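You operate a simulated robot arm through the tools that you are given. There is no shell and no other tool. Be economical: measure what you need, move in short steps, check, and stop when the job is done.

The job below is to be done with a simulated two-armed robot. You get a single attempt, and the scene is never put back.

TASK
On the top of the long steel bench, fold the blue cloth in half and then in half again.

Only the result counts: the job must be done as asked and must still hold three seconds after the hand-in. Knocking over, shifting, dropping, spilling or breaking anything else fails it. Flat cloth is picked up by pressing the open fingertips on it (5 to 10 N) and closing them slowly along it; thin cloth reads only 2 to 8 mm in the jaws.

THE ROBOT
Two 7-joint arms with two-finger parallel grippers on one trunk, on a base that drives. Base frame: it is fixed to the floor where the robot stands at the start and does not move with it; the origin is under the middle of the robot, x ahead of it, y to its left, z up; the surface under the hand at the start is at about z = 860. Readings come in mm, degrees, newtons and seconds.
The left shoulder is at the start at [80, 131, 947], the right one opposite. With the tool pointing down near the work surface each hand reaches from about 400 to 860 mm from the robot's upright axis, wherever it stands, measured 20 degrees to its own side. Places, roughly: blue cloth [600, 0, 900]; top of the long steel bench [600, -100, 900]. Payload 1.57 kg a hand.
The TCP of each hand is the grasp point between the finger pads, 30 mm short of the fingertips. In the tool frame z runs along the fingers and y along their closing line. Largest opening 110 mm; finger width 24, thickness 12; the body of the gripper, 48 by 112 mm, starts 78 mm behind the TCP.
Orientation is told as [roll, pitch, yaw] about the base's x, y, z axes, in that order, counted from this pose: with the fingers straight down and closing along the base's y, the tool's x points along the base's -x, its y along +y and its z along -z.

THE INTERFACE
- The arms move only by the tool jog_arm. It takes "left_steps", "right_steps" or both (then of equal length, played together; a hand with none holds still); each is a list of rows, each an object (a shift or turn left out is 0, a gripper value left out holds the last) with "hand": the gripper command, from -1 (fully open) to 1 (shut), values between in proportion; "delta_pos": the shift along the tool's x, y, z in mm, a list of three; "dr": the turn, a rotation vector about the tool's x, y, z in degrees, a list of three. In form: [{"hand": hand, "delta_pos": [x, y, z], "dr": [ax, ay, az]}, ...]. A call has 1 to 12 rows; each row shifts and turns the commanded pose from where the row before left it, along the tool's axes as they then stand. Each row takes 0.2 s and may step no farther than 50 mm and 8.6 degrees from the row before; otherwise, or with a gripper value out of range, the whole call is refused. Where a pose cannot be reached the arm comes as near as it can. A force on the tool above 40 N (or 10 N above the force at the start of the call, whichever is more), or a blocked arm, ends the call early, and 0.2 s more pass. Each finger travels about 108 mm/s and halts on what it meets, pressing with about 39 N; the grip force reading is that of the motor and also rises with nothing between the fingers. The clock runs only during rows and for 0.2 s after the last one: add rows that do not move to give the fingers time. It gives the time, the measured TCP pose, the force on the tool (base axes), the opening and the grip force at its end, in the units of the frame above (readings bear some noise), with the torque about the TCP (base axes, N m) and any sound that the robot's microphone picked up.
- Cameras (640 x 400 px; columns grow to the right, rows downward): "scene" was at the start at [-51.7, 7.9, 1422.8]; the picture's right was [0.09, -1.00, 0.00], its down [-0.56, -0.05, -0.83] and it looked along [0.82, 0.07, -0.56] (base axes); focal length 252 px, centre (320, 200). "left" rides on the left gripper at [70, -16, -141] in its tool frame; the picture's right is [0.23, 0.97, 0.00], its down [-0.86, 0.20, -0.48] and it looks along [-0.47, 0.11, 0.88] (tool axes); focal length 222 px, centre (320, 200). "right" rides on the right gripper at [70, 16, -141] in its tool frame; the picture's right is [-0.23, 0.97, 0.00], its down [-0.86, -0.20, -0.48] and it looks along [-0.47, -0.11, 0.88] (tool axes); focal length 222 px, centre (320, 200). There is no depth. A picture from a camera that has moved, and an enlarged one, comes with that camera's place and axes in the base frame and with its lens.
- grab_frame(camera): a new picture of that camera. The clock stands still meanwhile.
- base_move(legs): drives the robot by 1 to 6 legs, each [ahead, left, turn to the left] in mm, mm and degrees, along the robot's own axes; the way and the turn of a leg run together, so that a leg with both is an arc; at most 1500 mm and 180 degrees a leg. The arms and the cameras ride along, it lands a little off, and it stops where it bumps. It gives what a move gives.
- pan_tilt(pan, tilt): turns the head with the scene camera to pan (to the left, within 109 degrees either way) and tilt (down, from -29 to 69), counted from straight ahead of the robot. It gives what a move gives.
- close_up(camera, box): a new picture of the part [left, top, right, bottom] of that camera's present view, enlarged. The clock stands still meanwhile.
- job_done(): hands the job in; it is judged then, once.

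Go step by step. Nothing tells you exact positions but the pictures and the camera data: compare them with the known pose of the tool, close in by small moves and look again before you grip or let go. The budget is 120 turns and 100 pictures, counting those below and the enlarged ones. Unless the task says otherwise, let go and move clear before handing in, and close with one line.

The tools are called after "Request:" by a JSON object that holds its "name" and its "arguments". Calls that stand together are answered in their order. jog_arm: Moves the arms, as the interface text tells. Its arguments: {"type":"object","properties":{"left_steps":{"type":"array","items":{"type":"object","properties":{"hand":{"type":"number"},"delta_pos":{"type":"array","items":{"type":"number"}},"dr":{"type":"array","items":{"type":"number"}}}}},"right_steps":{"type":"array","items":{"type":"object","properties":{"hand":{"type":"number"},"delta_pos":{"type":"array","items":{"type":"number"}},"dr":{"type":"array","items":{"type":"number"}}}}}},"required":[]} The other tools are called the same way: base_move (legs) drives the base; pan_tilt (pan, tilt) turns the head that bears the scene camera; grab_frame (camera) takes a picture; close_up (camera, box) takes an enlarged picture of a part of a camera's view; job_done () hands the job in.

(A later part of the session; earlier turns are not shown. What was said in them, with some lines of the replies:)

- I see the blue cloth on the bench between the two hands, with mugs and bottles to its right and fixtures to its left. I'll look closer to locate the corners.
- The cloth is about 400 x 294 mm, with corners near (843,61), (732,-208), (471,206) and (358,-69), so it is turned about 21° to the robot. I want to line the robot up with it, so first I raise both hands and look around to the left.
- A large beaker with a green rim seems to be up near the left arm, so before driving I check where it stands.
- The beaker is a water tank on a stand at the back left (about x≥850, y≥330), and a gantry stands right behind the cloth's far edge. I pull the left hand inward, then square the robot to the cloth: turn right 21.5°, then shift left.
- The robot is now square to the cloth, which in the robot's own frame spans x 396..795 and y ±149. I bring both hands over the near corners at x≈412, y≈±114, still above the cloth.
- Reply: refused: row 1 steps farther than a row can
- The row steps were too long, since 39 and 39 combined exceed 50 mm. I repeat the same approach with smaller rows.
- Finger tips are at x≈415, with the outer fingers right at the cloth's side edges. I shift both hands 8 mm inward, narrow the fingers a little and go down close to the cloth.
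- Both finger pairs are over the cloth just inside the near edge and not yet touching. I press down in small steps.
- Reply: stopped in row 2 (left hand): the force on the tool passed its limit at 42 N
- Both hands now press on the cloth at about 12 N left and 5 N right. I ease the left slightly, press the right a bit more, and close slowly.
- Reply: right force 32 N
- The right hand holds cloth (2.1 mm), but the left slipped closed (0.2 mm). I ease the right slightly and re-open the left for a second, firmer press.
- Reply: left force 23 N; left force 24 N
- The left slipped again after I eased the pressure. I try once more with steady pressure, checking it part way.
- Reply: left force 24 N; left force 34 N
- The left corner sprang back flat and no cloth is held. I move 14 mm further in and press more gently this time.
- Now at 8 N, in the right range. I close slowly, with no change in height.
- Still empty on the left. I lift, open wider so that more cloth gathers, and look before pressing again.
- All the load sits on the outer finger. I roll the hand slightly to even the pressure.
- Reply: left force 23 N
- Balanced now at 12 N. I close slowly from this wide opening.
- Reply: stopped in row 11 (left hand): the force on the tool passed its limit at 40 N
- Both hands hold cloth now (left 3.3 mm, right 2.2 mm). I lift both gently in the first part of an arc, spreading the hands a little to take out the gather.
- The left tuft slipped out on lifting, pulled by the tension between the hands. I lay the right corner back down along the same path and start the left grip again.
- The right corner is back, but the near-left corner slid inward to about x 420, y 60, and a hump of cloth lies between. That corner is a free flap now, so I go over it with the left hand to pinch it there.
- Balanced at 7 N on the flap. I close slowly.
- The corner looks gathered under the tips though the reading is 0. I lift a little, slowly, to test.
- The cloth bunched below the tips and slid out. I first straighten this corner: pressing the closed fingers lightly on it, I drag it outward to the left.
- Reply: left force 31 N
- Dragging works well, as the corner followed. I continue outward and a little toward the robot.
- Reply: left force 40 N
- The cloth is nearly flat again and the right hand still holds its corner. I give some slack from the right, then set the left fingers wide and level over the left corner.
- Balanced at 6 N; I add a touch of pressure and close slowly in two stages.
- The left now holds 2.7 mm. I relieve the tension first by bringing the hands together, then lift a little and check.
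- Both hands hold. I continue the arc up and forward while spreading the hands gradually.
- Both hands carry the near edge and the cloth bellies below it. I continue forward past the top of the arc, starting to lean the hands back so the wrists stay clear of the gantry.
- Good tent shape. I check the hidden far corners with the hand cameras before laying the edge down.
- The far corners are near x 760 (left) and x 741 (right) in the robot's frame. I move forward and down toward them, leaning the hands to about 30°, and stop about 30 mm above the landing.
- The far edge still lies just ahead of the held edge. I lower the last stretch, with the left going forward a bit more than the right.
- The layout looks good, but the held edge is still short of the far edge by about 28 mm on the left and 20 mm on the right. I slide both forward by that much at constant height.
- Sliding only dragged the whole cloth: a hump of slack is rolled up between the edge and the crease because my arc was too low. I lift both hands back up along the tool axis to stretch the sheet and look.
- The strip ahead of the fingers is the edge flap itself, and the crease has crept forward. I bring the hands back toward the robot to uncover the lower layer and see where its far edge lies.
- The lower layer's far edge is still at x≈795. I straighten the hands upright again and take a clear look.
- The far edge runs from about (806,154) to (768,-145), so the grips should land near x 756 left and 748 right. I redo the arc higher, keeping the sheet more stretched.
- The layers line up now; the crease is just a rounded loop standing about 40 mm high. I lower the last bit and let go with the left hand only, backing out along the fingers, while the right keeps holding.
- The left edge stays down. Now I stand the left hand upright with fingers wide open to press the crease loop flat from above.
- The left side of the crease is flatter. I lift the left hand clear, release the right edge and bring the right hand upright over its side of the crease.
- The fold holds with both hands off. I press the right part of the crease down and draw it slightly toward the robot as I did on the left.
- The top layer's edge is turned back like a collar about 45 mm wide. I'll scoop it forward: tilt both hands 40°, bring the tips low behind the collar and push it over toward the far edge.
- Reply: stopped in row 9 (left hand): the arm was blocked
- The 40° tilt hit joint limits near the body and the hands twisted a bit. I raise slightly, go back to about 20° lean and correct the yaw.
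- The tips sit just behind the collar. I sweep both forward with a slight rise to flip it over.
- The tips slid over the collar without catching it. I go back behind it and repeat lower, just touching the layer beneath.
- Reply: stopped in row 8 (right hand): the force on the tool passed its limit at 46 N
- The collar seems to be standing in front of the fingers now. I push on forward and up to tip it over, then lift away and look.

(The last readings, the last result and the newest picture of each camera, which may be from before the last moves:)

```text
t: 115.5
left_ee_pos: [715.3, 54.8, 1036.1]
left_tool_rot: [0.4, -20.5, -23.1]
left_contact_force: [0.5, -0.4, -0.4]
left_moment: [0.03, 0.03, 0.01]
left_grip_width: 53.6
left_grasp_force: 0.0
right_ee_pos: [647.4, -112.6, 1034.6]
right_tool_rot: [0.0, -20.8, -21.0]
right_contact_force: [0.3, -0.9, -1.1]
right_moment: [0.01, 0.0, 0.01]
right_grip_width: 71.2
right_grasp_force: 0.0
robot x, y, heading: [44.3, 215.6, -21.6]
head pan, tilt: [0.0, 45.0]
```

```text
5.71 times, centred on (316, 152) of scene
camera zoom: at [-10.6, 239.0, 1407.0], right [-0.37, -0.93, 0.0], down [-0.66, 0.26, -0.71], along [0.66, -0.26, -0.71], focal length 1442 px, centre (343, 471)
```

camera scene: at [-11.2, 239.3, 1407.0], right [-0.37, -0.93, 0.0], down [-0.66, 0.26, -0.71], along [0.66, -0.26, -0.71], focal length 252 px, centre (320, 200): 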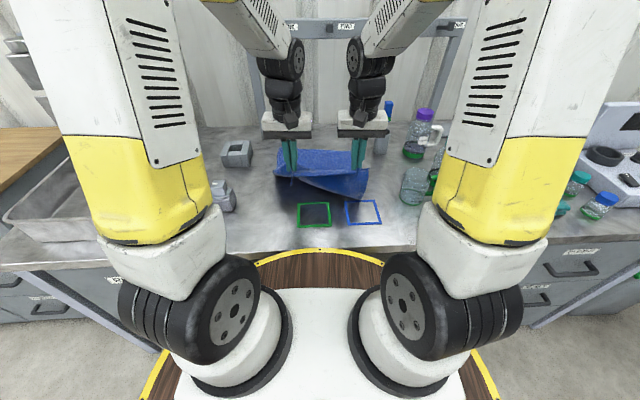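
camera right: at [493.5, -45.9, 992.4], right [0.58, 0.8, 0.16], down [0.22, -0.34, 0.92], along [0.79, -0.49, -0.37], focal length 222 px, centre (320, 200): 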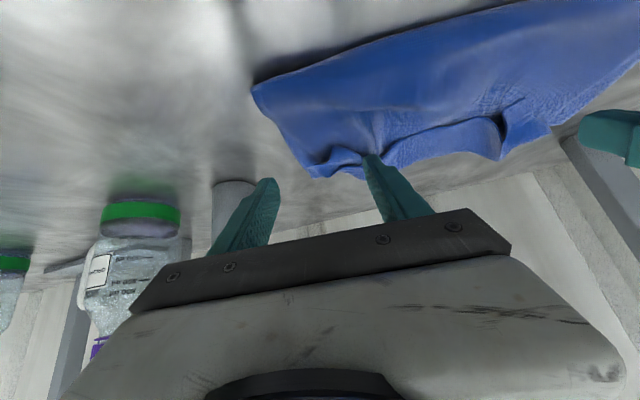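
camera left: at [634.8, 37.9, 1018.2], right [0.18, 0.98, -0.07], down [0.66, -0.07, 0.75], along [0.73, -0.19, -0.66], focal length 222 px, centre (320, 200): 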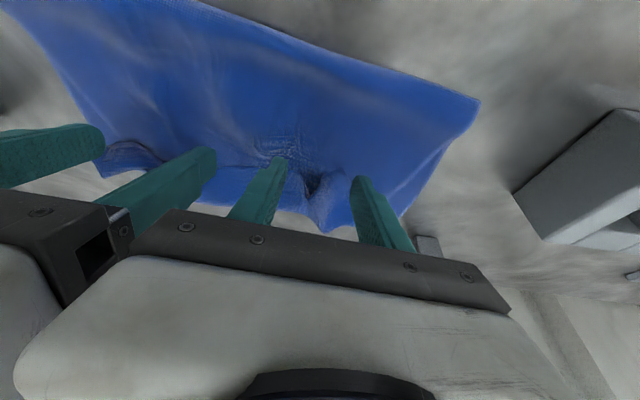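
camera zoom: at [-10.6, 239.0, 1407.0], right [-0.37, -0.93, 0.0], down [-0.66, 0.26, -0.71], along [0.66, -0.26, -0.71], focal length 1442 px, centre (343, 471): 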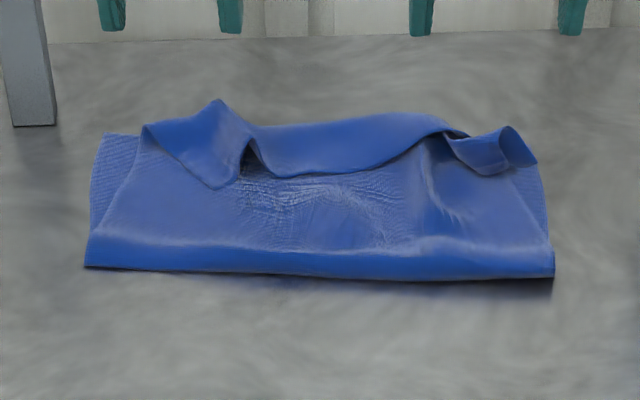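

The collar still stands up. Instead I'll pinch it near each corner from above, where it stands loose, and carry it over forward.

Request:
{"name": "jog_arm", "arguments": {"left_steps": [{"delta_pos": [0, -10, 28], "hand": -0.15}, {"delta_pos": [0, 0, 28]}, {"delta_pos": [0.5, 0, 28]}, {"delta_pos": [0.5, 0, 28]}, {"delta_pos": [0, 0, 28]}, {}], "right_steps": [{"delta_pos": [-1.4, -10, 28]}, {"delta_pos": [-1.4, 0, 28]}, {"delta_pos": [-1.4, 0, 28]}, {"delta_pos": [-1.4, 0, 28]}, {"delta_pos": [-1, 0, 28]}, {}]}}

Request:
{"name": "close_up", "arguments": {"camera": "scene", "box": [260, 125, 372, 180]}}

```text
t: 116.9
left_ee_pos: [755.7, 26.1, 905.1]
left_tool_rot: [0.5, -20.5, -23.1]
left_contact_force: [1.1, -1.2, 0.2]
left_moment: [0.01, 0.0, 0.01]
left_grip_width: 63.2
left_grasp_force: 0.1
right_ee_pos: [696.1, -142.3, 906.5]
right_tool_rot: [0.0, -20.9, -21.1]
right_contact_force: [0.1, -0.1, 0.7]
right_moment: [-0.02, 0.02, -0.01]
right_grip_width: 71.6
right_grasp_force: 0.1
robot x, y, heading: [42.5, 216.5, -21.7]
head pan, tilt: [0.0, 45.0]
```

```text
5.71 times, centred on (316, 152) of scene
camera zoom: at [-11.3, 239.3, 1407.0], right [-0.37, -0.93, 0.0], down [-0.66, 0.26, -0.71], along [0.66, -0.26, -0.71], focal length 1442 px, centre (343, 471)
```

zoom: 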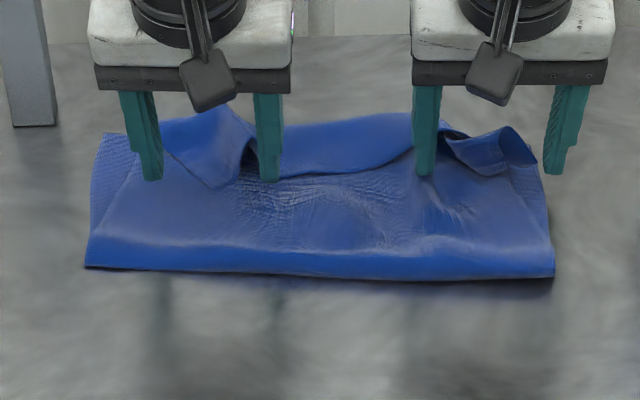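

The fingers straddle both collar corners nicely. I move a little forward and down, then close on them.

Request:
{"name": "jog_arm", "arguments": {"left_steps": [{"delta_pos": [-7, 0, 4]}, {"delta_pos": [-6, 0, 6]}, {"hand": 0.1}, {"hand": 0.3}, {"hand": 0.5}, {"hand": 0.7}, {"hand": 0.9}, {"hand": 1}, {}, {}], "right_steps": [{"delta_pos": [-6, 0, 4]}, {"delta_pos": [-5, 0, 6]}, {"hand": 0}, {"hand": 0.2}, {"hand": 0.4}, {"hand": 0.6}, {"hand": 0.8}, {"hand": 1}, {}, {}]}}

Request:
{"name": "close_up", "arguments": {"camera": "scene", "box": [260, 125, 372, 180]}}

```text
t: 119.1
left_ee_pos: [770.5, 21.6, 898.6]
left_tool_rot: [0.6, -20.6, -23.1]
left_contact_force: [-0.7, 0.0, 1.4]
left_moment: [0.01, 0.03, -0.02]
left_grip_width: 2.9
left_grasp_force: 24.0
right_ee_pos: [708.3, -147.5, 900.7]
right_tool_rot: [0.1, -20.9, -21.1]
right_contact_force: [0.2, 0.8, 0.3]
right_moment: [0.02, 0.01, 0.01]
right_grip_width: 2.6
right_grasp_force: 23.6
robot x, y, heading: [42.7, 217.1, -21.5]
head pan, tilt: [0.0, 45.0]
```

```text
5.71 times, centred on (316, 152) of scene
camera zoom: at [-11.3, 239.3, 1407.0], right [-0.37, -0.93, 0.0], down [-0.66, 0.26, -0.71], along [0.66, -0.26, -0.71], focal length 1442 px, centre (343, 471)
```

zoom: 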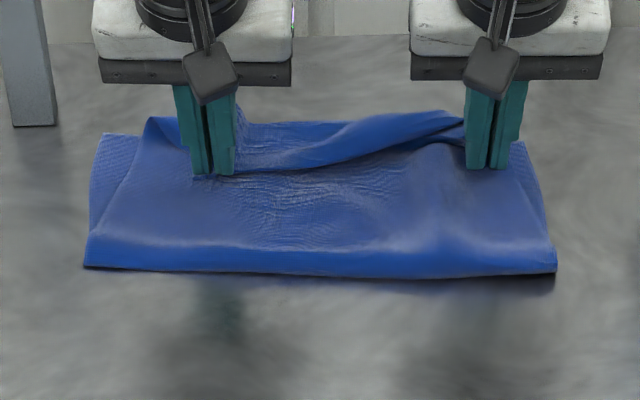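

Both corners are pinched (2.9 and 2.6 mm). I lift them, spread outward toward the side edges and carry them forward over the far edge.

Request:
{"name": "jog_arm", "arguments": {"left_steps": [{"delta_pos": [-4, 3, -9]}, {"delta_pos": [-6, 5, -10.5]}, {"delta_pos": [-6, 5, -10.5]}, {"delta_pos": [-6, 6, -10.5]}, {"delta_pos": [-8.4, 7, 3.2]}, {"delta_pos": [-8.4, 7, 3.2]}, {"delta_pos": [-8.4, 7, 3.2]}, {}], "right_steps": [{"delta_pos": [-4, -2, -9]}, {"delta_pos": [-6, -3, -10.5]}, {"delta_pos": [-6, -4, -10.5]}, {"delta_pos": [-6, -4, -10.5]}, {"delta_pos": [-8, -4, 3.2]}, {"delta_pos": [-8, -4, 3.2]}, {"delta_pos": [-8, -3, 3.2]}, {}]}}

Request:
{"name": "close_up", "arguments": {"camera": "scene", "box": [260, 115, 372, 180]}}

```text
t: 120.9
left_ee_pos: [815.8, 42.6, 946.1]
left_tool_rot: [0.4, -20.6, -23.2]
left_contact_force: [-4.1, -10.7, 0.8]
left_moment: [-0.26, 0.1, -0.33]
left_grip_width: 2.8
left_grasp_force: 24.6
right_ee_pos: [729.2, -181.5, 946.7]
right_tool_rot: [0.2, -21.0, -21.1]
right_contact_force: [3.8, 10.5, -0.5]
right_moment: [0.13, -0.03, 0.24]
right_grip_width: 2.2
right_grasp_force: 24.0
robot x, y, heading: [42.0, 217.2, -21.4]
head pan, tilt: [0.0, 45.0]
```

```text
5.71 times, centred on (316, 148) of scene
camera zoom: at [-11.3, 239.3, 1407.0], right [-0.37, -0.93, 0.0], down [-0.66, 0.26, -0.71], along [0.66, -0.26, -0.71], focal length 1442 px, centre (343, 500)
```

zoom: 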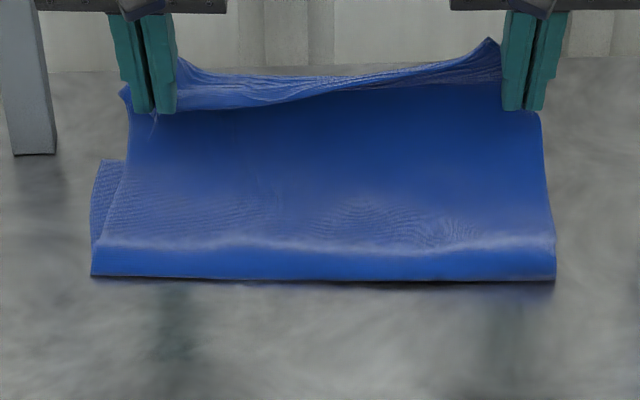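

Excellent: the top layer is now spread full width with its edge forward. I relax the pull slightly, lower it onto the far edge and release both.

Request:
{"name": "jog_arm", "arguments": {"left_steps": [{"delta_pos": [2.5, -1, 10.8]}, {"delta_pos": [2.5, -1, 10.8]}, {"delta_pos": [2.5, -1, 10.8]}, {"delta_pos": [2.5, 0, 10.8]}, {}, {"hand": 0.9}, {"hand": 0.8}, {"hand": 0.7}, {}, {"delta_pos": [0, 0, -12]}, {"delta_pos": [0, 0, -25]}, {"delta_pos": [0, 0, -40]}], "right_steps": [{"delta_pos": [2.5, 1, 10.8]}, {"delta_pos": [2.5, 1, 10.8]}, {"delta_pos": [2.5, 1, 10.8]}, {"delta_pos": [2.5, 0, 10.8]}, {}, {"hand": 0.9}, {"hand": 0.8}, {"hand": 0.7}, {}, {"delta_pos": [0, 0, -12]}, {"delta_pos": [0, 0, -25]}, {"delta_pos": [0, 0, -40]}]}}

Request:
{"name": "close_up", "arguments": {"camera": "scene", "box": [260, 115, 372, 180]}}

```text
t: 123.5
left_ee_pos: [796.2, 48.6, 973.5]
left_tool_rot: [0.5, -20.5, -23.1]
left_contact_force: [0.4, -0.5, 0.2]
left_moment: [-0.01, 0.0, -0.03]
left_grip_width: 16.7
left_grasp_force: 0.1
right_ee_pos: [711.6, -171.2, 975.2]
right_tool_rot: [0.0, -20.8, -21.1]
right_contact_force: [-0.1, -0.2, -0.5]
right_moment: [-0.01, 0.0, -0.01]
right_grip_width: 16.5
right_grasp_force: 0.0
robot x, y, heading: [43.7, 216.4, -21.7]
head pan, tilt: [0.0, 45.0]
```

```text
5.71 times, centred on (316, 148) of scene
camera zoom: at [-10.5, 239.0, 1407.0], right [-0.37, -0.93, 0.0], down [-0.66, 0.26, -0.71], along [0.66, -0.26, -0.71], focal length 1442 px, centre (343, 500)
```

zoom: 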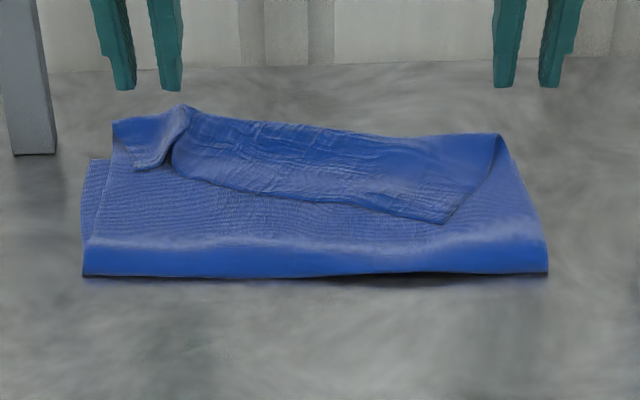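

On release the narrow-open fingers dragged the edge flap back with them. I'll regrip the collar near its corners, carry it forward again, and this time open wide and lift straight up.

Request:
{"name": "jog_arm", "arguments": {"left_steps": [{"hand": -0.1, "delta_pos": [0, 5, 0]}, {"delta_pos": [0, 4, 0]}, {}, {"delta_pos": [0.8, 0, 22]}, {"delta_pos": [0.8, 0, 22]}, {"delta_pos": [0.8, 0, 22]}, {}], "right_steps": [{"hand": 0, "delta_pos": [12, 22, -4]}, {"delta_pos": [12, 22, -4]}, {"delta_pos": [12, 22, -4]}, {"delta_pos": [5, 0, 20]}, {"delta_pos": [5, 0, 20]}, {"delta_pos": [2, 0, 20]}, {}]}}

Request:
{"name": "close_up", "arguments": {"camera": "scene", "box": [260, 115, 372, 180]}}

```text
t: 125.1
left_ee_pos: [818.0, 51.3, 911.1]
left_tool_rot: [0.4, -20.5, -23.1]
left_contact_force: [0.0, -0.4, 0.7]
left_moment: [0.01, -0.03, 0.03]
left_grip_width: 60.5
left_grasp_force: 0.0
right_ee_pos: [707.8, -100.3, 912.5]
right_tool_rot: [0.0, -20.9, -21.2]
right_contact_force: [-1.2, 0.2, 0.3]
right_moment: [-0.02, 0.01, 0.0]
right_grip_width: 55.0
right_grasp_force: 0.0
robot x, y, heading: [43.0, 215.9, -21.6]
head pan, tilt: [0.0, 45.0]
```

```text
5.71 times, centred on (316, 148) of scene
camera zoom: at [-11.3, 239.4, 1407.0], right [-0.37, -0.93, 0.0], down [-0.66, 0.26, -0.71], along [0.66, -0.26, -0.71], focal length 1442 px, centre (343, 500)
```

zoom: 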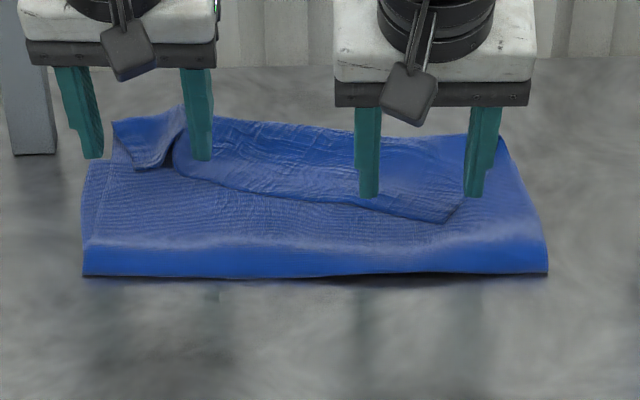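

Request:
{"name": "jog_arm", "arguments": {"left_steps": [{"delta_pos": [0, -2, 6]}, {"delta_pos": [0, 0, 6]}, {"hand": 0.1}, {"hand": 0.25}, {"hand": 0.4}, {"hand": 0.55}, {"hand": 0.7}, {"hand": 0.85}, {"hand": 1}, {}, {}], "right_steps": [{"delta_pos": [8, 13, 4]}, {"delta_pos": [3, 0, 6]}, {"hand": 0.1, "delta_pos": [1, 0, 2]}, {"hand": 0.22}, {"hand": 0.34}, {"hand": 0.46}, {"hand": 0.58}, {"hand": 0.7}, {"hand": 0.85}, {"hand": 1}, {}]}}

Request:
{"name": "close_up", "arguments": {"camera": "scene", "box": [260, 115, 372, 180]}}

```text
t: 127.5
left_ee_pos: [821.6, 46.9, 901.1]
left_tool_rot: [0.4, -20.6, -23.1]
left_contact_force: [0.5, 0.2, 0.6]
left_moment: [-0.03, -0.02, -0.01]
left_grip_width: 2.7
left_grasp_force: 23.4
right_ee_pos: [706.3, -84.7, 897.2]
right_tool_rot: [0.0, -20.8, -21.1]
right_contact_force: [0.5, -0.4, 0.3]
right_moment: [0.01, 0.01, 0.01]
right_grip_width: 0.0
right_grasp_force: 21.0
robot x, y, heading: [43.7, 218.7, -21.3]
head pan, tilt: [0.0, 45.0]
```

```text
5.71 times, centred on (316, 148) of scene
camera zoom: at [-11.3, 239.3, 1407.0], right [-0.37, -0.93, 0.0], down [-0.66, 0.26, -0.71], along [0.66, -0.26, -0.71], focal length 1442 px, centre (343, 500)
```

zoom: 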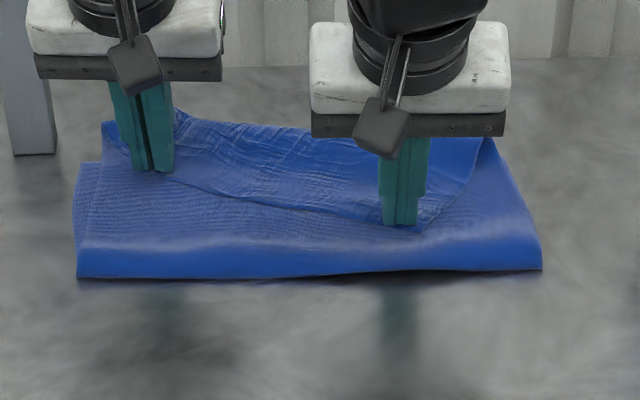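

The left corner is caught (2.7 mm), but the right is empty. I reopen the right, press it properly onto the flap, and close again.

Request:
{"name": "jog_arm", "arguments": {"right_steps": [{"delta_pos": [0, 0, -6]}, {"hand": -0.1, "delta_pos": [-6, 4, 0]}, {}, {}, {"delta_pos": [1, 0, 5]}, {"delta_pos": [0.5, 0, 1.5]}, {"delta_pos": [0.4, 0, 1]}, {}]}}

```text
t: 129.3
left_ee_pos: [821.5, 46.7, 900.3]
left_tool_rot: [0.5, -20.5, -23.1]
left_contact_force: [0.1, 0.0, -0.1]
left_moment: [0.0, 0.02, -0.03]
left_grip_width: 2.6
left_grasp_force: 23.9
right_ee_pos: [711.6, -83.9, 897.0]
right_tool_rot: [0.0, -20.9, -21.1]
right_contact_force: [0.0, 0.0, 0.0]
right_moment: [0.0, 0.01, 0.03]
right_grip_width: 60.3
right_grasp_force: 0.0
robot x, y, heading: [41.0, 216.8, -21.6]
head pan, tilt: [0.0, 45.0]
```

Request:
{"name": "jog_arm", "arguments": {"right_steps": [{"delta_pos": [0.4, 0, 1.2]}, {"delta_pos": [0.4, 0, 1.2]}, {"delta_pos": [0.3, 0, 0.8]}, {}]}}

```text
t: 130.3
left_ee_pos: [821.8, 45.9, 900.5]
left_tool_rot: [0.5, -20.5, -23.1]
left_contact_force: [-0.3, 0.6, -0.1]
left_moment: [0.01, -0.03, 0.06]
left_grip_width: 2.5
left_grasp_force: 24.2
right_ee_pos: [711.6, -83.4, 894.4]
right_tool_rot: [0.0, -20.9, -21.0]
right_contact_force: [-0.5, 1.2, 4.9]
right_moment: [0.0, 0.04, 0.0]
right_grip_width: 60.6
right_grasp_force: 0.0
robot x, y, heading: [45.8, 219.4, -21.4]
head pan, tilt: [0.0, 45.0]
```

At 5 N and level, I add a touch and close slowly.

Request:
{"name": "jog_arm", "arguments": {"right_steps": [{"hand": -0.04, "delta_pos": [0.1, 0, 0.25]}, {"hand": 0.04}, {"hand": 0.12}, {"hand": 0.2}, {"hand": 0.28}, {"hand": 0.36}, {"hand": 0.46}, {"hand": 0.56}, {"hand": 0.68}, {"hand": 0.84}, {"hand": 1}, {}]}}

Request:
{"name": "close_up", "arguments": {"camera": "scene", "box": [260, 115, 372, 180]}}

```text
t: 132.9
left_ee_pos: [821.7, 47.0, 900.9]
left_tool_rot: [0.5, -20.7, -23.1]
left_contact_force: [0.0, 0.3, -0.1]
left_moment: [-0.03, -0.02, 0.01]
left_grip_width: 2.3
left_grasp_force: 24.1
right_ee_pos: [712.9, -82.6, 893.6]
right_tool_rot: [0.0, -21.0, -21.1]
right_contact_force: [1.6, -0.4, 13.7]
right_moment: [0.03, -0.03, 0.0]
right_grip_width: 4.3
right_grasp_force: 24.6
robot x, y, heading: [44.9, 218.4, -21.6]
head pan, tilt: [0.0, 45.0]
```

```text
5.71 times, centred on (316, 148) of scene
camera zoom: at [-11.7, 239.5, 1407.0], right [-0.37, -0.93, 0.0], down [-0.66, 0.26, -0.71], along [0.66, -0.26, -0.71], focal length 1442 px, centre (343, 500)
```

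zoom: 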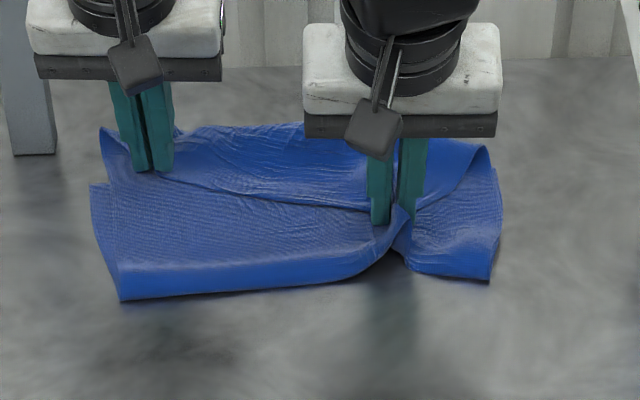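

Request:
{"name": "jog_arm", "arguments": {"right_steps": [{"delta_pos": [-2, 0, -8]}, {"delta_pos": [-3, 0, -10]}, {"delta_pos": [-3, 0, -10]}, {"delta_pos": [-3, 0, -10]}]}}

Request:
{"name": "close_up", "arguments": {"camera": "scene", "box": [260, 115, 372, 180]}}

```text
t: 133.9
left_ee_pos: [821.7, 46.2, 900.3]
left_tool_rot: [0.3, -20.6, -23.2]
left_contact_force: [-3.1, -3.7, 1.5]
left_moment: [-0.1, 0.07, -0.03]
left_grip_width: 2.5
left_grasp_force: 24.5
right_ee_pos: [708.5, -80.6, 933.2]
right_tool_rot: [0.0, -20.9, -21.1]
right_contact_force: [2.9, 3.3, -0.9]
right_moment: [0.07, -0.02, 0.07]
right_grip_width: 3.7
right_grasp_force: 24.8
robot x, y, heading: [41.3, 216.7, -21.6]
head pan, tilt: [0.0, 45.0]
```

```text
5.71 times, centred on (316, 148) of scene
camera zoom: at [-11.2, 239.3, 1407.0], right [-0.37, -0.93, 0.0], down [-0.66, 0.26, -0.71], along [0.66, -0.26, -0.71], focal length 1442 px, centre (343, 500)
```

zoom: 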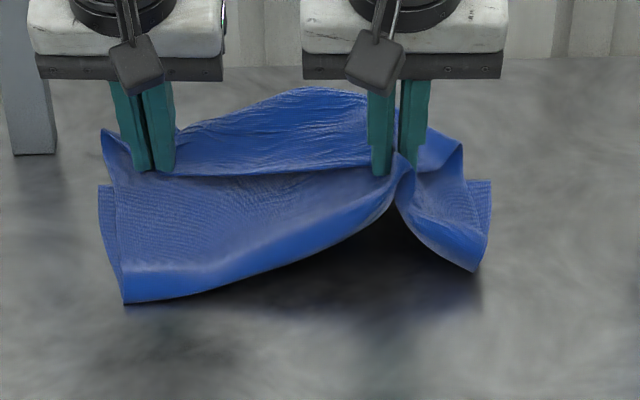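

The right grip caught the layers below too, so I set it back down, open wide and lift straight up. Then the left carries its corner over: beyond the far edge in the air, down, and slightly back so the flap lies forward.

Request:
{"name": "jog_arm", "arguments": {"right_steps": [{"delta_pos": [3, 0, 10]}, {"delta_pos": [3, 0, 10]}, {"delta_pos": [3, 0, 10]}, {"delta_pos": [1, 0, 5]}, {"hand": 0.7}, {"hand": 0.4}, {"hand": 0.1}, {"hand": -0.2}, {}, {"delta_pos": [-5, 0, -14]}, {"delta_pos": [-10, 0, -28]}, {"delta_pos": [-14, -20, -40]}], "left_steps": [{}, {}, {}, {}, {"delta_pos": [-4, 2, -11]}, {"delta_pos": [-5, 2, -11]}, {"delta_pos": [-6, 2, -11]}, {"delta_pos": [-8, 2, -11]}, {"delta_pos": [-13, 3, 4]}, {"delta_pos": [-13, 3, 4]}, {"delta_pos": [-13, 0, 4]}, {"delta_pos": [-8, 0, 3]}]}}

Request:
{"name": "close_up", "arguments": {"camera": "scene", "box": [260, 115, 372, 180]}}

```text
t: 136.5
left_ee_pos: [878.1, 38.3, 951.7]
left_tool_rot: [0.4, -20.5, -23.1]
left_contact_force: [0.4, 0.4, -0.2]
left_moment: [-0.06, 0.02, 0.0]
left_grip_width: 2.4
left_grasp_force: 24.1
right_ee_pos: [705.0, -100.8, 983.5]
right_tool_rot: [0.1, -20.8, -21.0]
right_contact_force: [-0.7, 0.9, -0.7]
right_moment: [-0.03, 0.04, 0.02]
right_grip_width: 65.9
right_grasp_force: 0.1
robot x, y, heading: [42.2, 219.2, -21.8]
head pan, tilt: [0.0, 45.0]
```

```text
5.71 times, centred on (316, 148) of scene
camera zoom: at [-10.9, 239.5, 1407.0], right [-0.37, -0.93, 0.0], down [-0.66, 0.26, -0.71], along [0.66, -0.26, -0.71], focal length 1442 px, centre (343, 500)
```

zoom: 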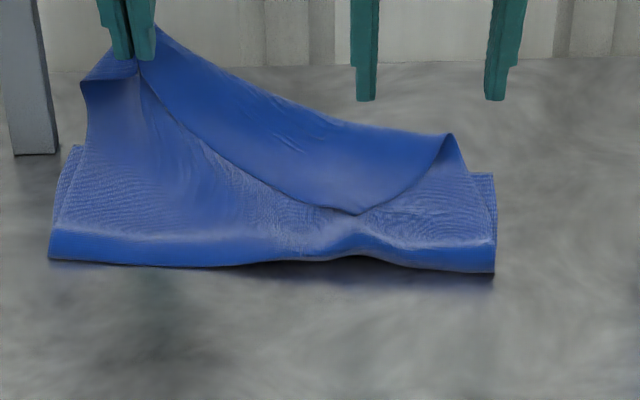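

Request:
{"name": "jog_arm", "arguments": {"left_steps": [{"delta_pos": [3.9, 0, 10.3]}, {"delta_pos": [3.9, 0, 10.3]}, {"delta_pos": [3.9, 0, 10.3]}, {"delta_pos": [6, 0, 9]}, {"delta_pos": [8, 0, -1.5]}, {"delta_pos": [8, 0, -1]}, {"hand": 0.7}, {"hand": 0.4}, {"hand": 0.1}, {"hand": -0.2}, {"delta_pos": [-5, 0, -14]}, {"delta_pos": [-10, 0, -28]}]}}

Request:
{"name": "close_up", "arguments": {"camera": "scene", "box": [260, 115, 372, 180]}}

```text
t: 139.1
left_ee_pos: [859.6, 44.3, 949.4]
left_tool_rot: [0.4, -20.5, -23.2]
left_contact_force: [0.1, -0.1, -0.2]
left_moment: [0.03, 0.01, -0.01]
left_grip_width: 66.0
left_grasp_force: 0.0
right_ee_pos: [704.6, -101.7, 983.6]
right_tool_rot: [0.0, -20.8, -21.1]
right_contact_force: [0.3, -0.3, 0.1]
right_moment: [-0.02, 0.0, 0.0]
right_grip_width: 65.9
right_grasp_force: 0.1
robot x, y, heading: [44.0, 215.6, -21.4]
head pan, tilt: [0.0, 45.0]
```

```text
5.71 times, centred on (316, 148) of scene
camera zoom: at [-11.0, 239.3, 1407.0], right [-0.37, -0.93, 0.0], down [-0.66, 0.26, -0.71], along [0.66, -0.26, -0.71], focal length 1442 px, centre (343, 500)
```

zoom: 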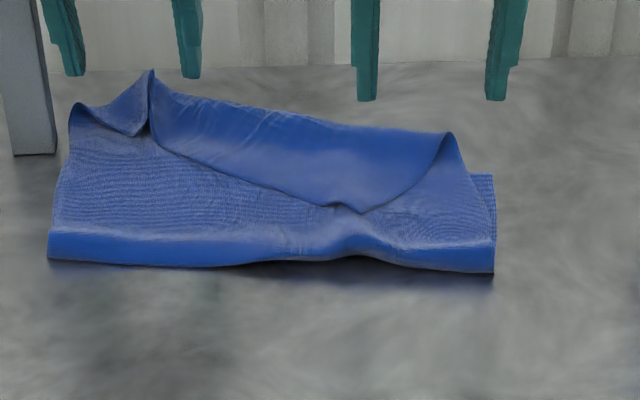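

The left corner is nearly in place now; the right corner still points back as a triangle with its tip near x 746, y -11. I try one light pinch on that tip with the right hand.

Request:
{"name": "jog_arm", "arguments": {"right_steps": [{"delta_pos": [4, 16, 10], "hand": 0.1}, {"delta_pos": [4, 16, 10]}, {"delta_pos": [4, 16, 15]}, {"delta_pos": [4, 0, 20]}, {"delta_pos": [4, 0, 20]}, {"delta_pos": [2, 0, 10]}, {"delta_pos": [0.7, 0, 2]}, {}], "left_steps": [{"delta_pos": [0, 10, -30]}, {"delta_pos": [0, 10, -20]}, {}, {}, {}, {}, {}, {}]}}

```text
t: 140.9
left_ee_pos: [845.0, 69.7, 980.2]
left_tool_rot: [0.5, -18.9, -23.3]
left_contact_force: [0.0, 0.1, 0.0]
left_moment: [0.05, 0.0, -0.01]
left_grip_width: 66.2
left_grasp_force: 0.0
right_ee_pos: [729.2, -59.7, 893.6]
right_tool_rot: [0.0, -21.0, -21.1]
right_contact_force: [-0.8, 0.1, 8.8]
right_moment: [0.0, 0.04, -0.01]
right_grip_width: 49.4
right_grasp_force: 0.0
robot x, y, heading: [46.3, 213.7, -21.5]
head pan, tilt: [0.0, 45.0]
```

Request:
{"name": "jog_arm", "arguments": {"right_steps": [{"delta_pos": [-0.3, 0, -1]}, {"hand": 0.2}, {"hand": 0.3}, {"hand": 0.4}, {"hand": 0.5}, {"hand": 0.6}, {"hand": 0.7}, {"hand": 0.85}, {"hand": 1}, {}, {}]}}

```text
t: 143.3
left_ee_pos: [845.3, 68.7, 979.7]
left_tool_rot: [0.5, -18.9, -23.2]
left_contact_force: [0.8, -0.7, -0.1]
left_moment: [-0.01, -0.02, 0.01]
left_grip_width: 66.0
left_grasp_force: 0.1
right_ee_pos: [728.5, -58.6, 894.8]
right_tool_rot: [-0.1, -20.9, -21.1]
right_contact_force: [0.4, 0.3, 0.6]
right_moment: [-0.01, 0.05, -0.02]
right_grip_width: 3.7
right_grasp_force: 24.4
robot x, y, heading: [42.4, 216.7, -21.5]
head pan, tilt: [0.0, 45.0]
```

Something is held (3.7 mm) with a light touch. I lift it and look.

Request:
{"name": "jog_arm", "arguments": {"right_steps": [{"delta_pos": [-3, 0, -8]}, {"delta_pos": [-5, 0, -11]}, {"delta_pos": [-5, 0, -11]}, {"delta_pos": [-5, 0, -11]}]}}

Request:
{"name": "close_up", "arguments": {"camera": "scene", "box": [260, 115, 372, 180]}}

```text
t: 144.3
left_ee_pos: [844.4, 70.0, 980.3]
left_tool_rot: [0.5, -19.0, -23.3]
left_contact_force: [-0.7, 0.2, 0.3]
left_moment: [0.01, 0.0, 0.02]
left_grip_width: 66.1
left_grasp_force: 0.1
right_ee_pos: [730.8, -60.8, 939.6]
right_tool_rot: [0.0, -20.8, -21.1]
right_contact_force: [0.7, 0.5, -0.2]
right_moment: [0.01, -0.01, 0.0]
right_grip_width: 3.4
right_grasp_force: 24.3
robot x, y, heading: [43.6, 218.1, -21.5]
head pan, tilt: [0.0, 45.0]
```

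```text
5.71 times, centred on (316, 148) of scene
camera zoom: at [-11.2, 239.0, 1407.0], right [-0.37, -0.93, 0.0], down [-0.66, 0.26, -0.71], along [0.66, -0.26, -0.71], focal length 1442 px, centre (343, 500)
```

zoom: 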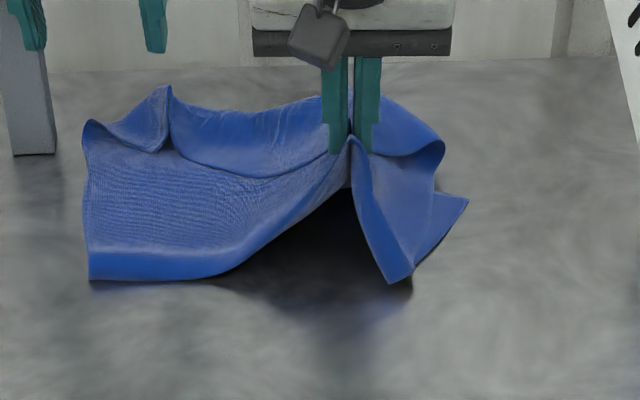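

It lifts all layers again, so I lay it back down and release wide. The collar will stay inside the packet; the second fold will go right-over-left, where a firm press clearly catches all layers.

Request:
{"name": "jog_arm", "arguments": {"right_steps": [{"delta_pos": [5, 0, 11]}, {"delta_pos": [5, 0, 11]}, {"delta_pos": [5, 0, 11]}, {"delta_pos": [3, 0, 7]}, {"hand": 0.7}, {"hand": 0.4}, {"hand": 0.1}, {"hand": -0.2}, {}, {"delta_pos": [-5, 0, -14]}, {"delta_pos": [-10, 0, -28]}, {"delta_pos": [-14, -25, -36]}]}}

Request:
{"name": "close_up", "arguments": {"camera": "scene", "box": [250, 115, 378, 195]}}

```text
t: 146.9
left_ee_pos: [844.9, 70.9, 981.6]
left_tool_rot: [0.5, -18.9, -23.3]
left_contact_force: [0.3, -0.1, 0.1]
left_moment: [0.0, 0.03, 0.03]
left_grip_width: 65.9
left_grasp_force: 0.0
right_ee_pos: [719.2, -82.7, 978.8]
right_tool_rot: [0.0, -20.8, -21.1]
right_contact_force: [-0.8, -0.3, -0.1]
right_moment: [-0.03, -0.01, 0.02]
right_grip_width: 66.3
right_grasp_force: 0.1
robot x, y, heading: [44.0, 218.3, -21.7]
head pan, tilt: [0.0, 45.0]
```

```text
5.00 times, centred on (314, 155) of scene
camera zoom: at [-11.1, 239.3, 1407.0], right [-0.37, -0.93, 0.0], down [-0.66, 0.26, -0.71], along [0.66, -0.26, -0.71], focal length 1262 px, centre (350, 425)
```

zoom: 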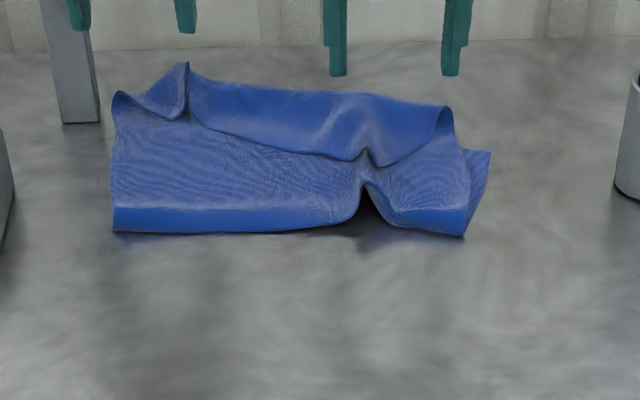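

The packet spans about x 650..830 and y -100..175. I move the right hand away and bring the left hand over the right part of the packet to pick up all layers and fold it to the left.

Request:
{"name": "jog_arm", "arguments": {"right_steps": [{"delta_pos": [36, -22, -22]}, {"delta_pos": [36, -22, -22]}, {"delta_pos": [36, -22, -22]}, {"delta_pos": [36, -22, -22]}, {"delta_pos": [36, -22, -22]}, {}, {}, {}, {}, {}, {}], "left_steps": [{}, {}, {}, {}, {"delta_pos": [11.3, -36, 0], "hand": 0}, {"delta_pos": [11.3, -36, 0]}, {"delta_pos": [11.3, -36, 0]}, {"delta_pos": [11.3, -36, 0]}, {"delta_pos": [11.3, -36, 0]}, {"delta_pos": [11.3, -36, 0]}, {}]}}

```text
t: 149.3
left_ee_pos: [708.3, -103.6, 971.1]
left_tool_rot: [0.6, -20.5, -23.1]
left_contact_force: [-0.6, 0.6, -0.4]
left_moment: [-0.01, -0.02, -0.01]
left_grip_width: 55.1
left_grasp_force: 0.2
right_ee_pos: [485.9, -110.4, 1016.9]
right_tool_rot: [0.0, -20.9, -21.1]
right_contact_force: [0.5, 0.7, 0.6]
right_moment: [0.01, -0.02, -0.05]
right_grip_width: 66.0
right_grasp_force: 0.1
robot x, y, heading: [45.0, 219.8, -21.7]
head pan, tilt: [0.0, 45.0]
```

Request:
{"name": "jog_arm", "arguments": {"left_steps": [{"delta_pos": [8, -10, 20]}, {"delta_pos": [7, 0, 20]}, {"delta_pos": [7, 0, 18]}, {"delta_pos": [3, 0, 8]}, {"delta_pos": [1, 0, 3]}, {}]}}

Request:
{"name": "close_up", "arguments": {"camera": "scene", "box": [250, 115, 378, 195]}}

```text
t: 150.7
left_ee_pos: [706.0, -112.8, 897.2]
left_tool_rot: [0.5, -20.6, -23.1]
left_contact_force: [-0.4, 0.6, 0.2]
left_moment: [0.01, 0.0, 0.02]
left_grip_width: 55.0
left_grasp_force: 0.1
right_ee_pos: [485.9, -111.3, 1016.8]
right_tool_rot: [0.0, -21.0, -21.1]
right_contact_force: [0.2, 0.3, 1.2]
right_moment: [0.0, 0.03, 0.01]
right_grip_width: 66.0
right_grasp_force: 0.0
robot x, y, heading: [47.1, 216.1, -21.7]
head pan, tilt: [0.0, 45.0]
```

```text
5.00 times, centred on (314, 155) of scene
camera zoom: at [-11.3, 239.3, 1407.0], right [-0.37, -0.93, 0.0], down [-0.66, 0.26, -0.71], along [0.66, -0.26, -0.71], focal length 1262 px, centre (350, 425)
```

zoom: 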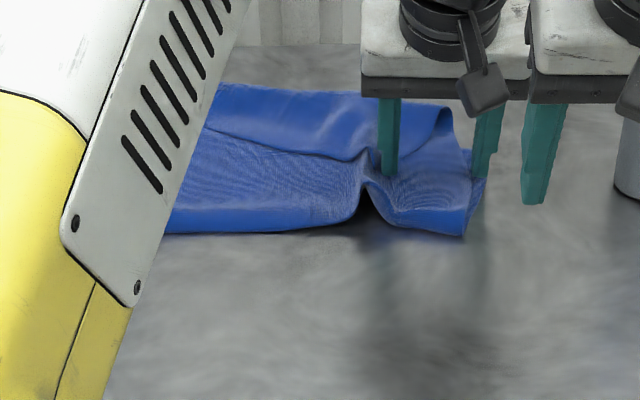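

Request:
{"name": "jog_arm", "arguments": {"left_steps": [{"delta_pos": [0, 0, -5]}, {"delta_pos": [0, 12, 0], "hand": 0.14}, {"delta_pos": [0, 0, 5]}, {"delta_pos": [0.7, 0, 2]}, {"delta_pos": [0.4, 0, 1]}, {}]}}

```text
t: 152.1
left_ee_pos: [710.5, -101.0, 894.7]
left_tool_rot: [0.4, -20.6, -23.1]
left_contact_force: [-0.6, 0.4, 5.6]
left_moment: [-0.09, 0.03, 0.02]
left_grip_width: 46.9
left_grasp_force: 0.1
right_ee_pos: [485.9, -110.1, 1017.3]
right_tool_rot: [0.0, -20.9, -21.2]
right_contact_force: [0.0, -0.4, 0.2]
right_moment: [0.0, 0.0, 0.03]
right_grip_width: 66.1
right_grasp_force: 0.0
robot x, y, heading: [45.8, 215.6, -21.5]
head pan, tilt: [0.0, 45.0]
```

Request:
{"name": "jog_arm", "arguments": {"left_steps": [{"hand": 0.2, "delta_pos": [0.1, 0, 0.4]}, {"hand": 0.26}, {"hand": 0.32}, {"hand": 0.38}, {"hand": 0.45}, {"hand": 0.52}, {"hand": 0.6}, {"hand": 0.7}, {"hand": 0.85}, {"hand": 1}, {}, {}]}}

```text
t: 154.7
left_ee_pos: [710.4, -101.3, 894.6]
left_tool_rot: [0.5, -20.6, -23.1]
left_contact_force: [1.0, -0.4, 11.4]
left_moment: [-0.06, 0.02, -0.03]
left_grip_width: 2.1
left_grasp_force: 23.3
right_ee_pos: [485.6, -110.0, 1016.9]
right_tool_rot: [0.0, -20.9, -21.1]
right_contact_force: [0.0, 0.0, 0.2]
right_moment: [-0.03, -0.02, -0.02]
right_grip_width: 65.9
right_grasp_force: 0.0
robot x, y, heading: [43.5, 216.4, -21.6]
head pan, tilt: [0.0, 45.0]
```

Request:
{"name": "jog_arm", "arguments": {"left_steps": [{"delta_pos": [-3, 0, -8]}, {"delta_pos": [-5, 2, -11]}, {"delta_pos": [-5, 3, -11]}, {"delta_pos": [-5, 4, -11]}, {"delta_pos": [-5, 4, -11]}]}}

Request:
{"name": "close_up", "arguments": {"camera": "scene", "box": [250, 105, 378, 185]}}

```text
t: 155.9
left_ee_pos: [717.7, -91.7, 951.0]
left_tool_rot: [0.5, -20.7, -23.1]
left_contact_force: [0.8, -0.1, -0.6]
left_moment: [0.01, -0.03, -0.01]
left_grip_width: 2.0
left_grasp_force: 23.6
right_ee_pos: [486.1, -110.1, 1016.5]
right_tool_rot: [0.0, -20.9, -21.1]
right_contact_force: [0.1, -0.7, -0.4]
right_moment: [0.02, 0.01, 0.0]
right_grip_width: 65.9
right_grasp_force: 0.1
robot x, y, heading: [44.7, 220.3, -21.6]
head pan, tilt: [0.0, 45.0]
```

```text
5.00 times, centred on (314, 145) of scene
camera zoom: at [-11.3, 239.2, 1407.0], right [-0.37, -0.93, 0.0], down [-0.66, 0.26, -0.71], along [0.66, -0.26, -0.71], focal length 1262 px, centre (350, 475)
```

zoom: 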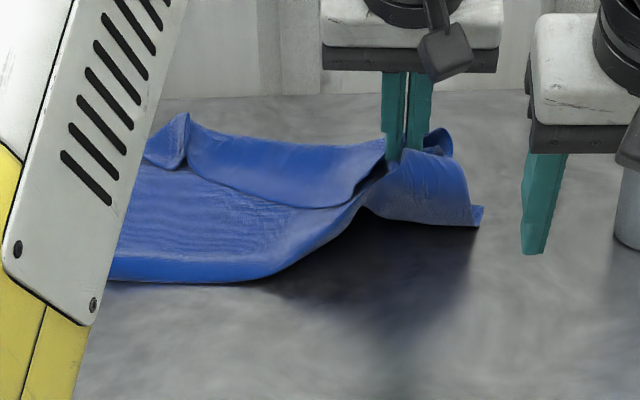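

The whole right part lifts with all its layers. I carry it up and over to the left, stopping 40 mm above the packet.

Request:
{"name": "jog_arm", "arguments": {"left_steps": [{"delta_pos": [-3.5, 15, -9.3]}, {"delta_pos": [-3.5, 15, -9.3]}, {"delta_pos": [-3.5, 15, -9.3]}, {"delta_pos": [0, 18, 0]}, {"delta_pos": [0, 18, 0]}, {"delta_pos": [0, 18, 0]}, {"delta_pos": [1.8, 16, 4.7]}, {"delta_pos": [1.8, 16, 4.7]}, {"delta_pos": [1.8, 16, 4.7]}, {"delta_pos": [4.2, 8, 11.2]}, {"delta_pos": [4.2, 4, 11.2]}, {"delta_pos": [4.2, 0, 11.2]}]}}

Request:
{"name": "close_up", "arguments": {"camera": "scene", "box": [240, 105, 368, 185]}}

```text
t: 158.5
left_ee_pos: [781.5, 55.3, 930.2]
left_tool_rot: [0.5, -20.6, -23.1]
left_contact_force: [-0.6, -0.1, -1.2]
left_moment: [0.01, -0.01, 0.01]
left_grip_width: 2.1
left_grasp_force: 23.8
right_ee_pos: [485.2, -110.6, 1016.8]
right_tool_rot: [0.0, -20.9, -21.1]
right_contact_force: [-0.5, 0.3, -0.1]
right_moment: [-0.01, -0.04, 0.02]
right_grip_width: 65.7
right_grasp_force: 0.0
robot x, y, heading: [42.9, 217.7, -21.7]
head pan, tilt: [0.0, 45.0]
```

```text
5.00 times, centred on (304, 145) of scene
camera zoom: at [-11.4, 239.4, 1407.0], right [-0.37, -0.93, 0.0], down [-0.66, 0.26, -0.71], along [0.66, -0.26, -0.71], focal length 1262 px, centre (400, 475)
```

zoom: 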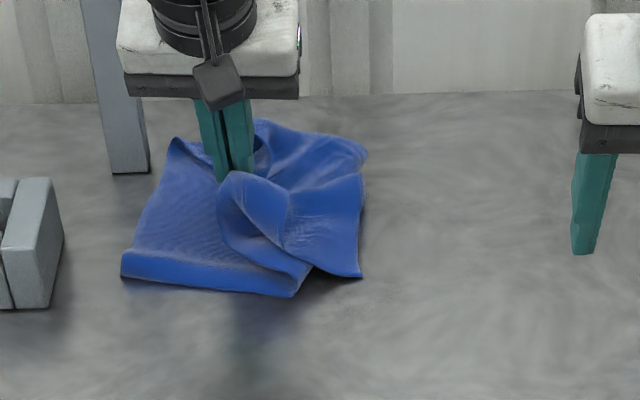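

The packet is nearly in quarters. I move slightly further left, lower, open wide and lift straight up.

Request:
{"name": "jog_arm", "arguments": {"left_steps": [{"delta_pos": [5, 11, -2]}, {"delta_pos": [5, 11, -2]}, {"delta_pos": [3.3, 0, 8.8]}, {"delta_pos": [3.3, 0, 8.8]}, {"delta_pos": [3.3, 0, 8]}, {"hand": 0.7}, {"hand": 0.4}, {"hand": 0.1}, {"hand": -0.2}, {}, {"delta_pos": [-5, 0, -14]}, {"delta_pos": [-10, 0, -28]}]}}

Request:
{"name": "jog_arm", "arguments": {"left_steps": [{"delta_pos": [-10, 0, -28]}, {"delta_pos": [-10, 0, -28]}, {"delta_pos": [40, 10, -5]}, {"delta_pos": [40, 10, -5]}, {"delta_pos": [40, 5, -5]}]}}

Request:
{"name": "close_up", "arguments": {"camera": "scene", "box": [240, 105, 368, 185]}}

```text
t: 161.1
left_ee_pos: [777.5, 80.2, 948.7]
left_tool_rot: [0.5, -20.5, -23.2]
left_contact_force: [-0.9, -0.9, 0.3]
left_moment: [0.0, 0.01, -0.02]
left_grip_width: 65.8
left_grasp_force: 0.1
right_ee_pos: [486.6, -110.5, 1017.1]
right_tool_rot: [0.1, -20.8, -21.1]
right_contact_force: [-0.2, 0.7, -0.2]
right_moment: [0.0, 0.0, 0.0]
right_grip_width: 66.0
right_grasp_force: 0.2
robot x, y, heading: [41.2, 219.4, -21.8]
head pan, tilt: [0.0, 45.0]
```

```text
t: 162.3
left_ee_pos: [677.5, 150.0, 979.1]
left_tool_rot: [0.4, -20.5, -23.2]
left_contact_force: [0.7, -0.4, -0.6]
left_moment: [0.01, 0.01, -0.01]
left_grip_width: 65.9
left_grasp_force: 0.1
right_ee_pos: [484.8, -110.8, 1016.2]
right_tool_rot: [-0.1, -20.8, -21.2]
right_contact_force: [-0.4, 0.0, 0.2]
right_moment: [0.01, 0.0, 0.02]
right_grip_width: 65.9
right_grasp_force: 0.0
robot x, y, heading: [43.7, 218.4, -21.5]
head pan, tilt: [0.0, 45.0]
```

```text
5.00 times, centred on (304, 145) of scene
camera zoom: at [-11.1, 239.1, 1407.0], right [-0.37, -0.93, 0.0], down [-0.66, 0.26, -0.71], along [0.66, -0.26, -0.71], focal length 1262 px, centre (400, 475)
```

zoom: 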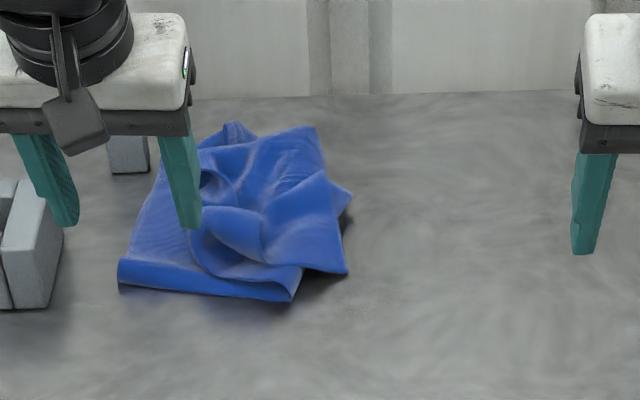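

The cloth is folded to a roughly 160 x 160 mm packet, a bit puffy. I press it down gently in two places with the left hand to flatten it.

Request:
{"name": "jog_arm", "arguments": {"left_steps": [{"delta_pos": [-21.6, -11, 8]}, {"delta_pos": [-21.6, -11, 8]}, {"delta_pos": [-21.6, -11, 8]}, {"delta_pos": [-21.6, -11, 8]}, {"delta_pos": [-21.6, -11, 8]}, {"delta_pos": [6.4, 0, 17]}, {"delta_pos": [6.4, 0, 17]}, {"delta_pos": [6.4, 0, 17]}, {"delta_pos": [4, 0, 11]}, {"delta_pos": [2.5, 0, 7]}, {}]}}

Request:
{"name": "jog_arm", "arguments": {"left_steps": [{"delta_pos": [-10, 0, -27]}, {"delta_pos": [-10, 0, -27]}, {"delta_pos": [19, -15, -7]}, {"delta_pos": [19, -15, -7]}, {"delta_pos": [7, 0, 19]}, {"delta_pos": [7, 0, 19]}, {"delta_pos": [5, 0, 13]}, {}, {"delta_pos": [-10, 0, -27]}, {"delta_pos": [-10, 0, -27]}, {"delta_pos": [-10, 0, -27]}]}}

```text
t: 164.7
left_ee_pos: [763.8, 54.6, 906.0]
left_tool_rot: [0.5, -20.5, -23.1]
left_contact_force: [0.0, -0.4, 1.0]
left_moment: [-0.02, 0.0, 0.0]
left_grip_width: 65.7
left_grasp_force: 0.2
right_ee_pos: [485.1, -110.4, 1016.2]
right_tool_rot: [0.0, -20.8, -21.1]
right_contact_force: [-0.5, 0.2, -0.2]
right_moment: [0.03, 0.03, 0.0]
right_grip_width: 66.0
right_grasp_force: 0.1
robot x, y, heading: [43.7, 223.8, -21.7]
head pan, tilt: [0.0, 45.0]
```

```text
t: 167.1
left_ee_pos: [714.0, 42.9, 995.0]
left_tool_rot: [0.5, -20.5, -23.1]
left_contact_force: [-0.5, -0.8, 0.0]
left_moment: [0.0, 0.05, -0.03]
left_grip_width: 66.2
left_grasp_force: 0.0
right_ee_pos: [486.2, -110.5, 1015.8]
right_tool_rot: [0.0, -20.7, -21.1]
right_contact_force: [-0.2, -0.3, -0.4]
right_moment: [0.02, 0.03, 0.03]
right_grip_width: 65.9
right_grasp_force: 0.0
robot x, y, heading: [42.9, 217.0, -21.5]
head pan, tilt: [0.0, 45.0]
```

Both hands are off the cloth. I move the left hand back clear of it and take a last look.

Request:
{"name": "jog_arm", "arguments": {"left_steps": [{"delta_pos": [30, 10, -20]}, {"delta_pos": [30, 10, -20]}, {"delta_pos": [30, 10, -20]}, {"delta_pos": [30, 10, -20]}]}}

Request:
{"name": "close_up", "arguments": {"camera": "scene", "box": [240, 105, 368, 185]}}

```text
t: 168.1
left_ee_pos: [598.5, 132.6, 1029.2]
left_tool_rot: [0.4, -20.6, -23.1]
left_contact_force: [0.3, -0.7, 0.2]
left_moment: [0.02, 0.0, -0.01]
left_grip_width: 66.0
left_grasp_force: 0.1
right_ee_pos: [485.8, -110.2, 1015.9]
right_tool_rot: [0.0, -20.7, -21.1]
right_contact_force: [0.8, -0.2, -1.0]
right_moment: [0.01, -0.01, -0.01]
right_grip_width: 66.1
right_grasp_force: 0.1
robot x, y, heading: [43.6, 217.3, -21.5]
head pan, tilt: [0.0, 45.0]
```

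```text
5.00 times, centred on (304, 145) of scene
camera zoom: at [-11.0, 239.0, 1407.0], right [-0.37, -0.93, 0.0], down [-0.66, 0.26, -0.71], along [0.66, -0.26, -0.71], focal length 1262 px, centre (400, 475)
```

zoom: 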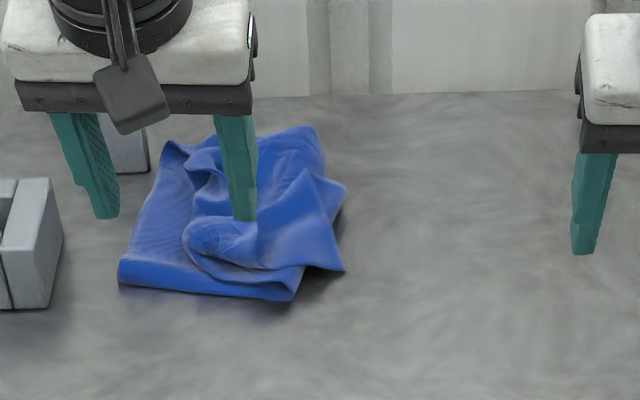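

The cloth is in a packet about a quarter of its first size, both hands are clear of it, and no other object looks shifted in the last view. I hand it in.

Request:
{"name": "job_done", "arguments": {}}

```text
The job is handed in.
```

I folded the blue cloth in half twice on the bench, and it now lies as a packet of about 160 x 160 mm. The fold is rough: the packet is puffy and wrinkled, and a strip of the first fold's edge stayed turned back inside it. I saw nothing else on the bench moved.
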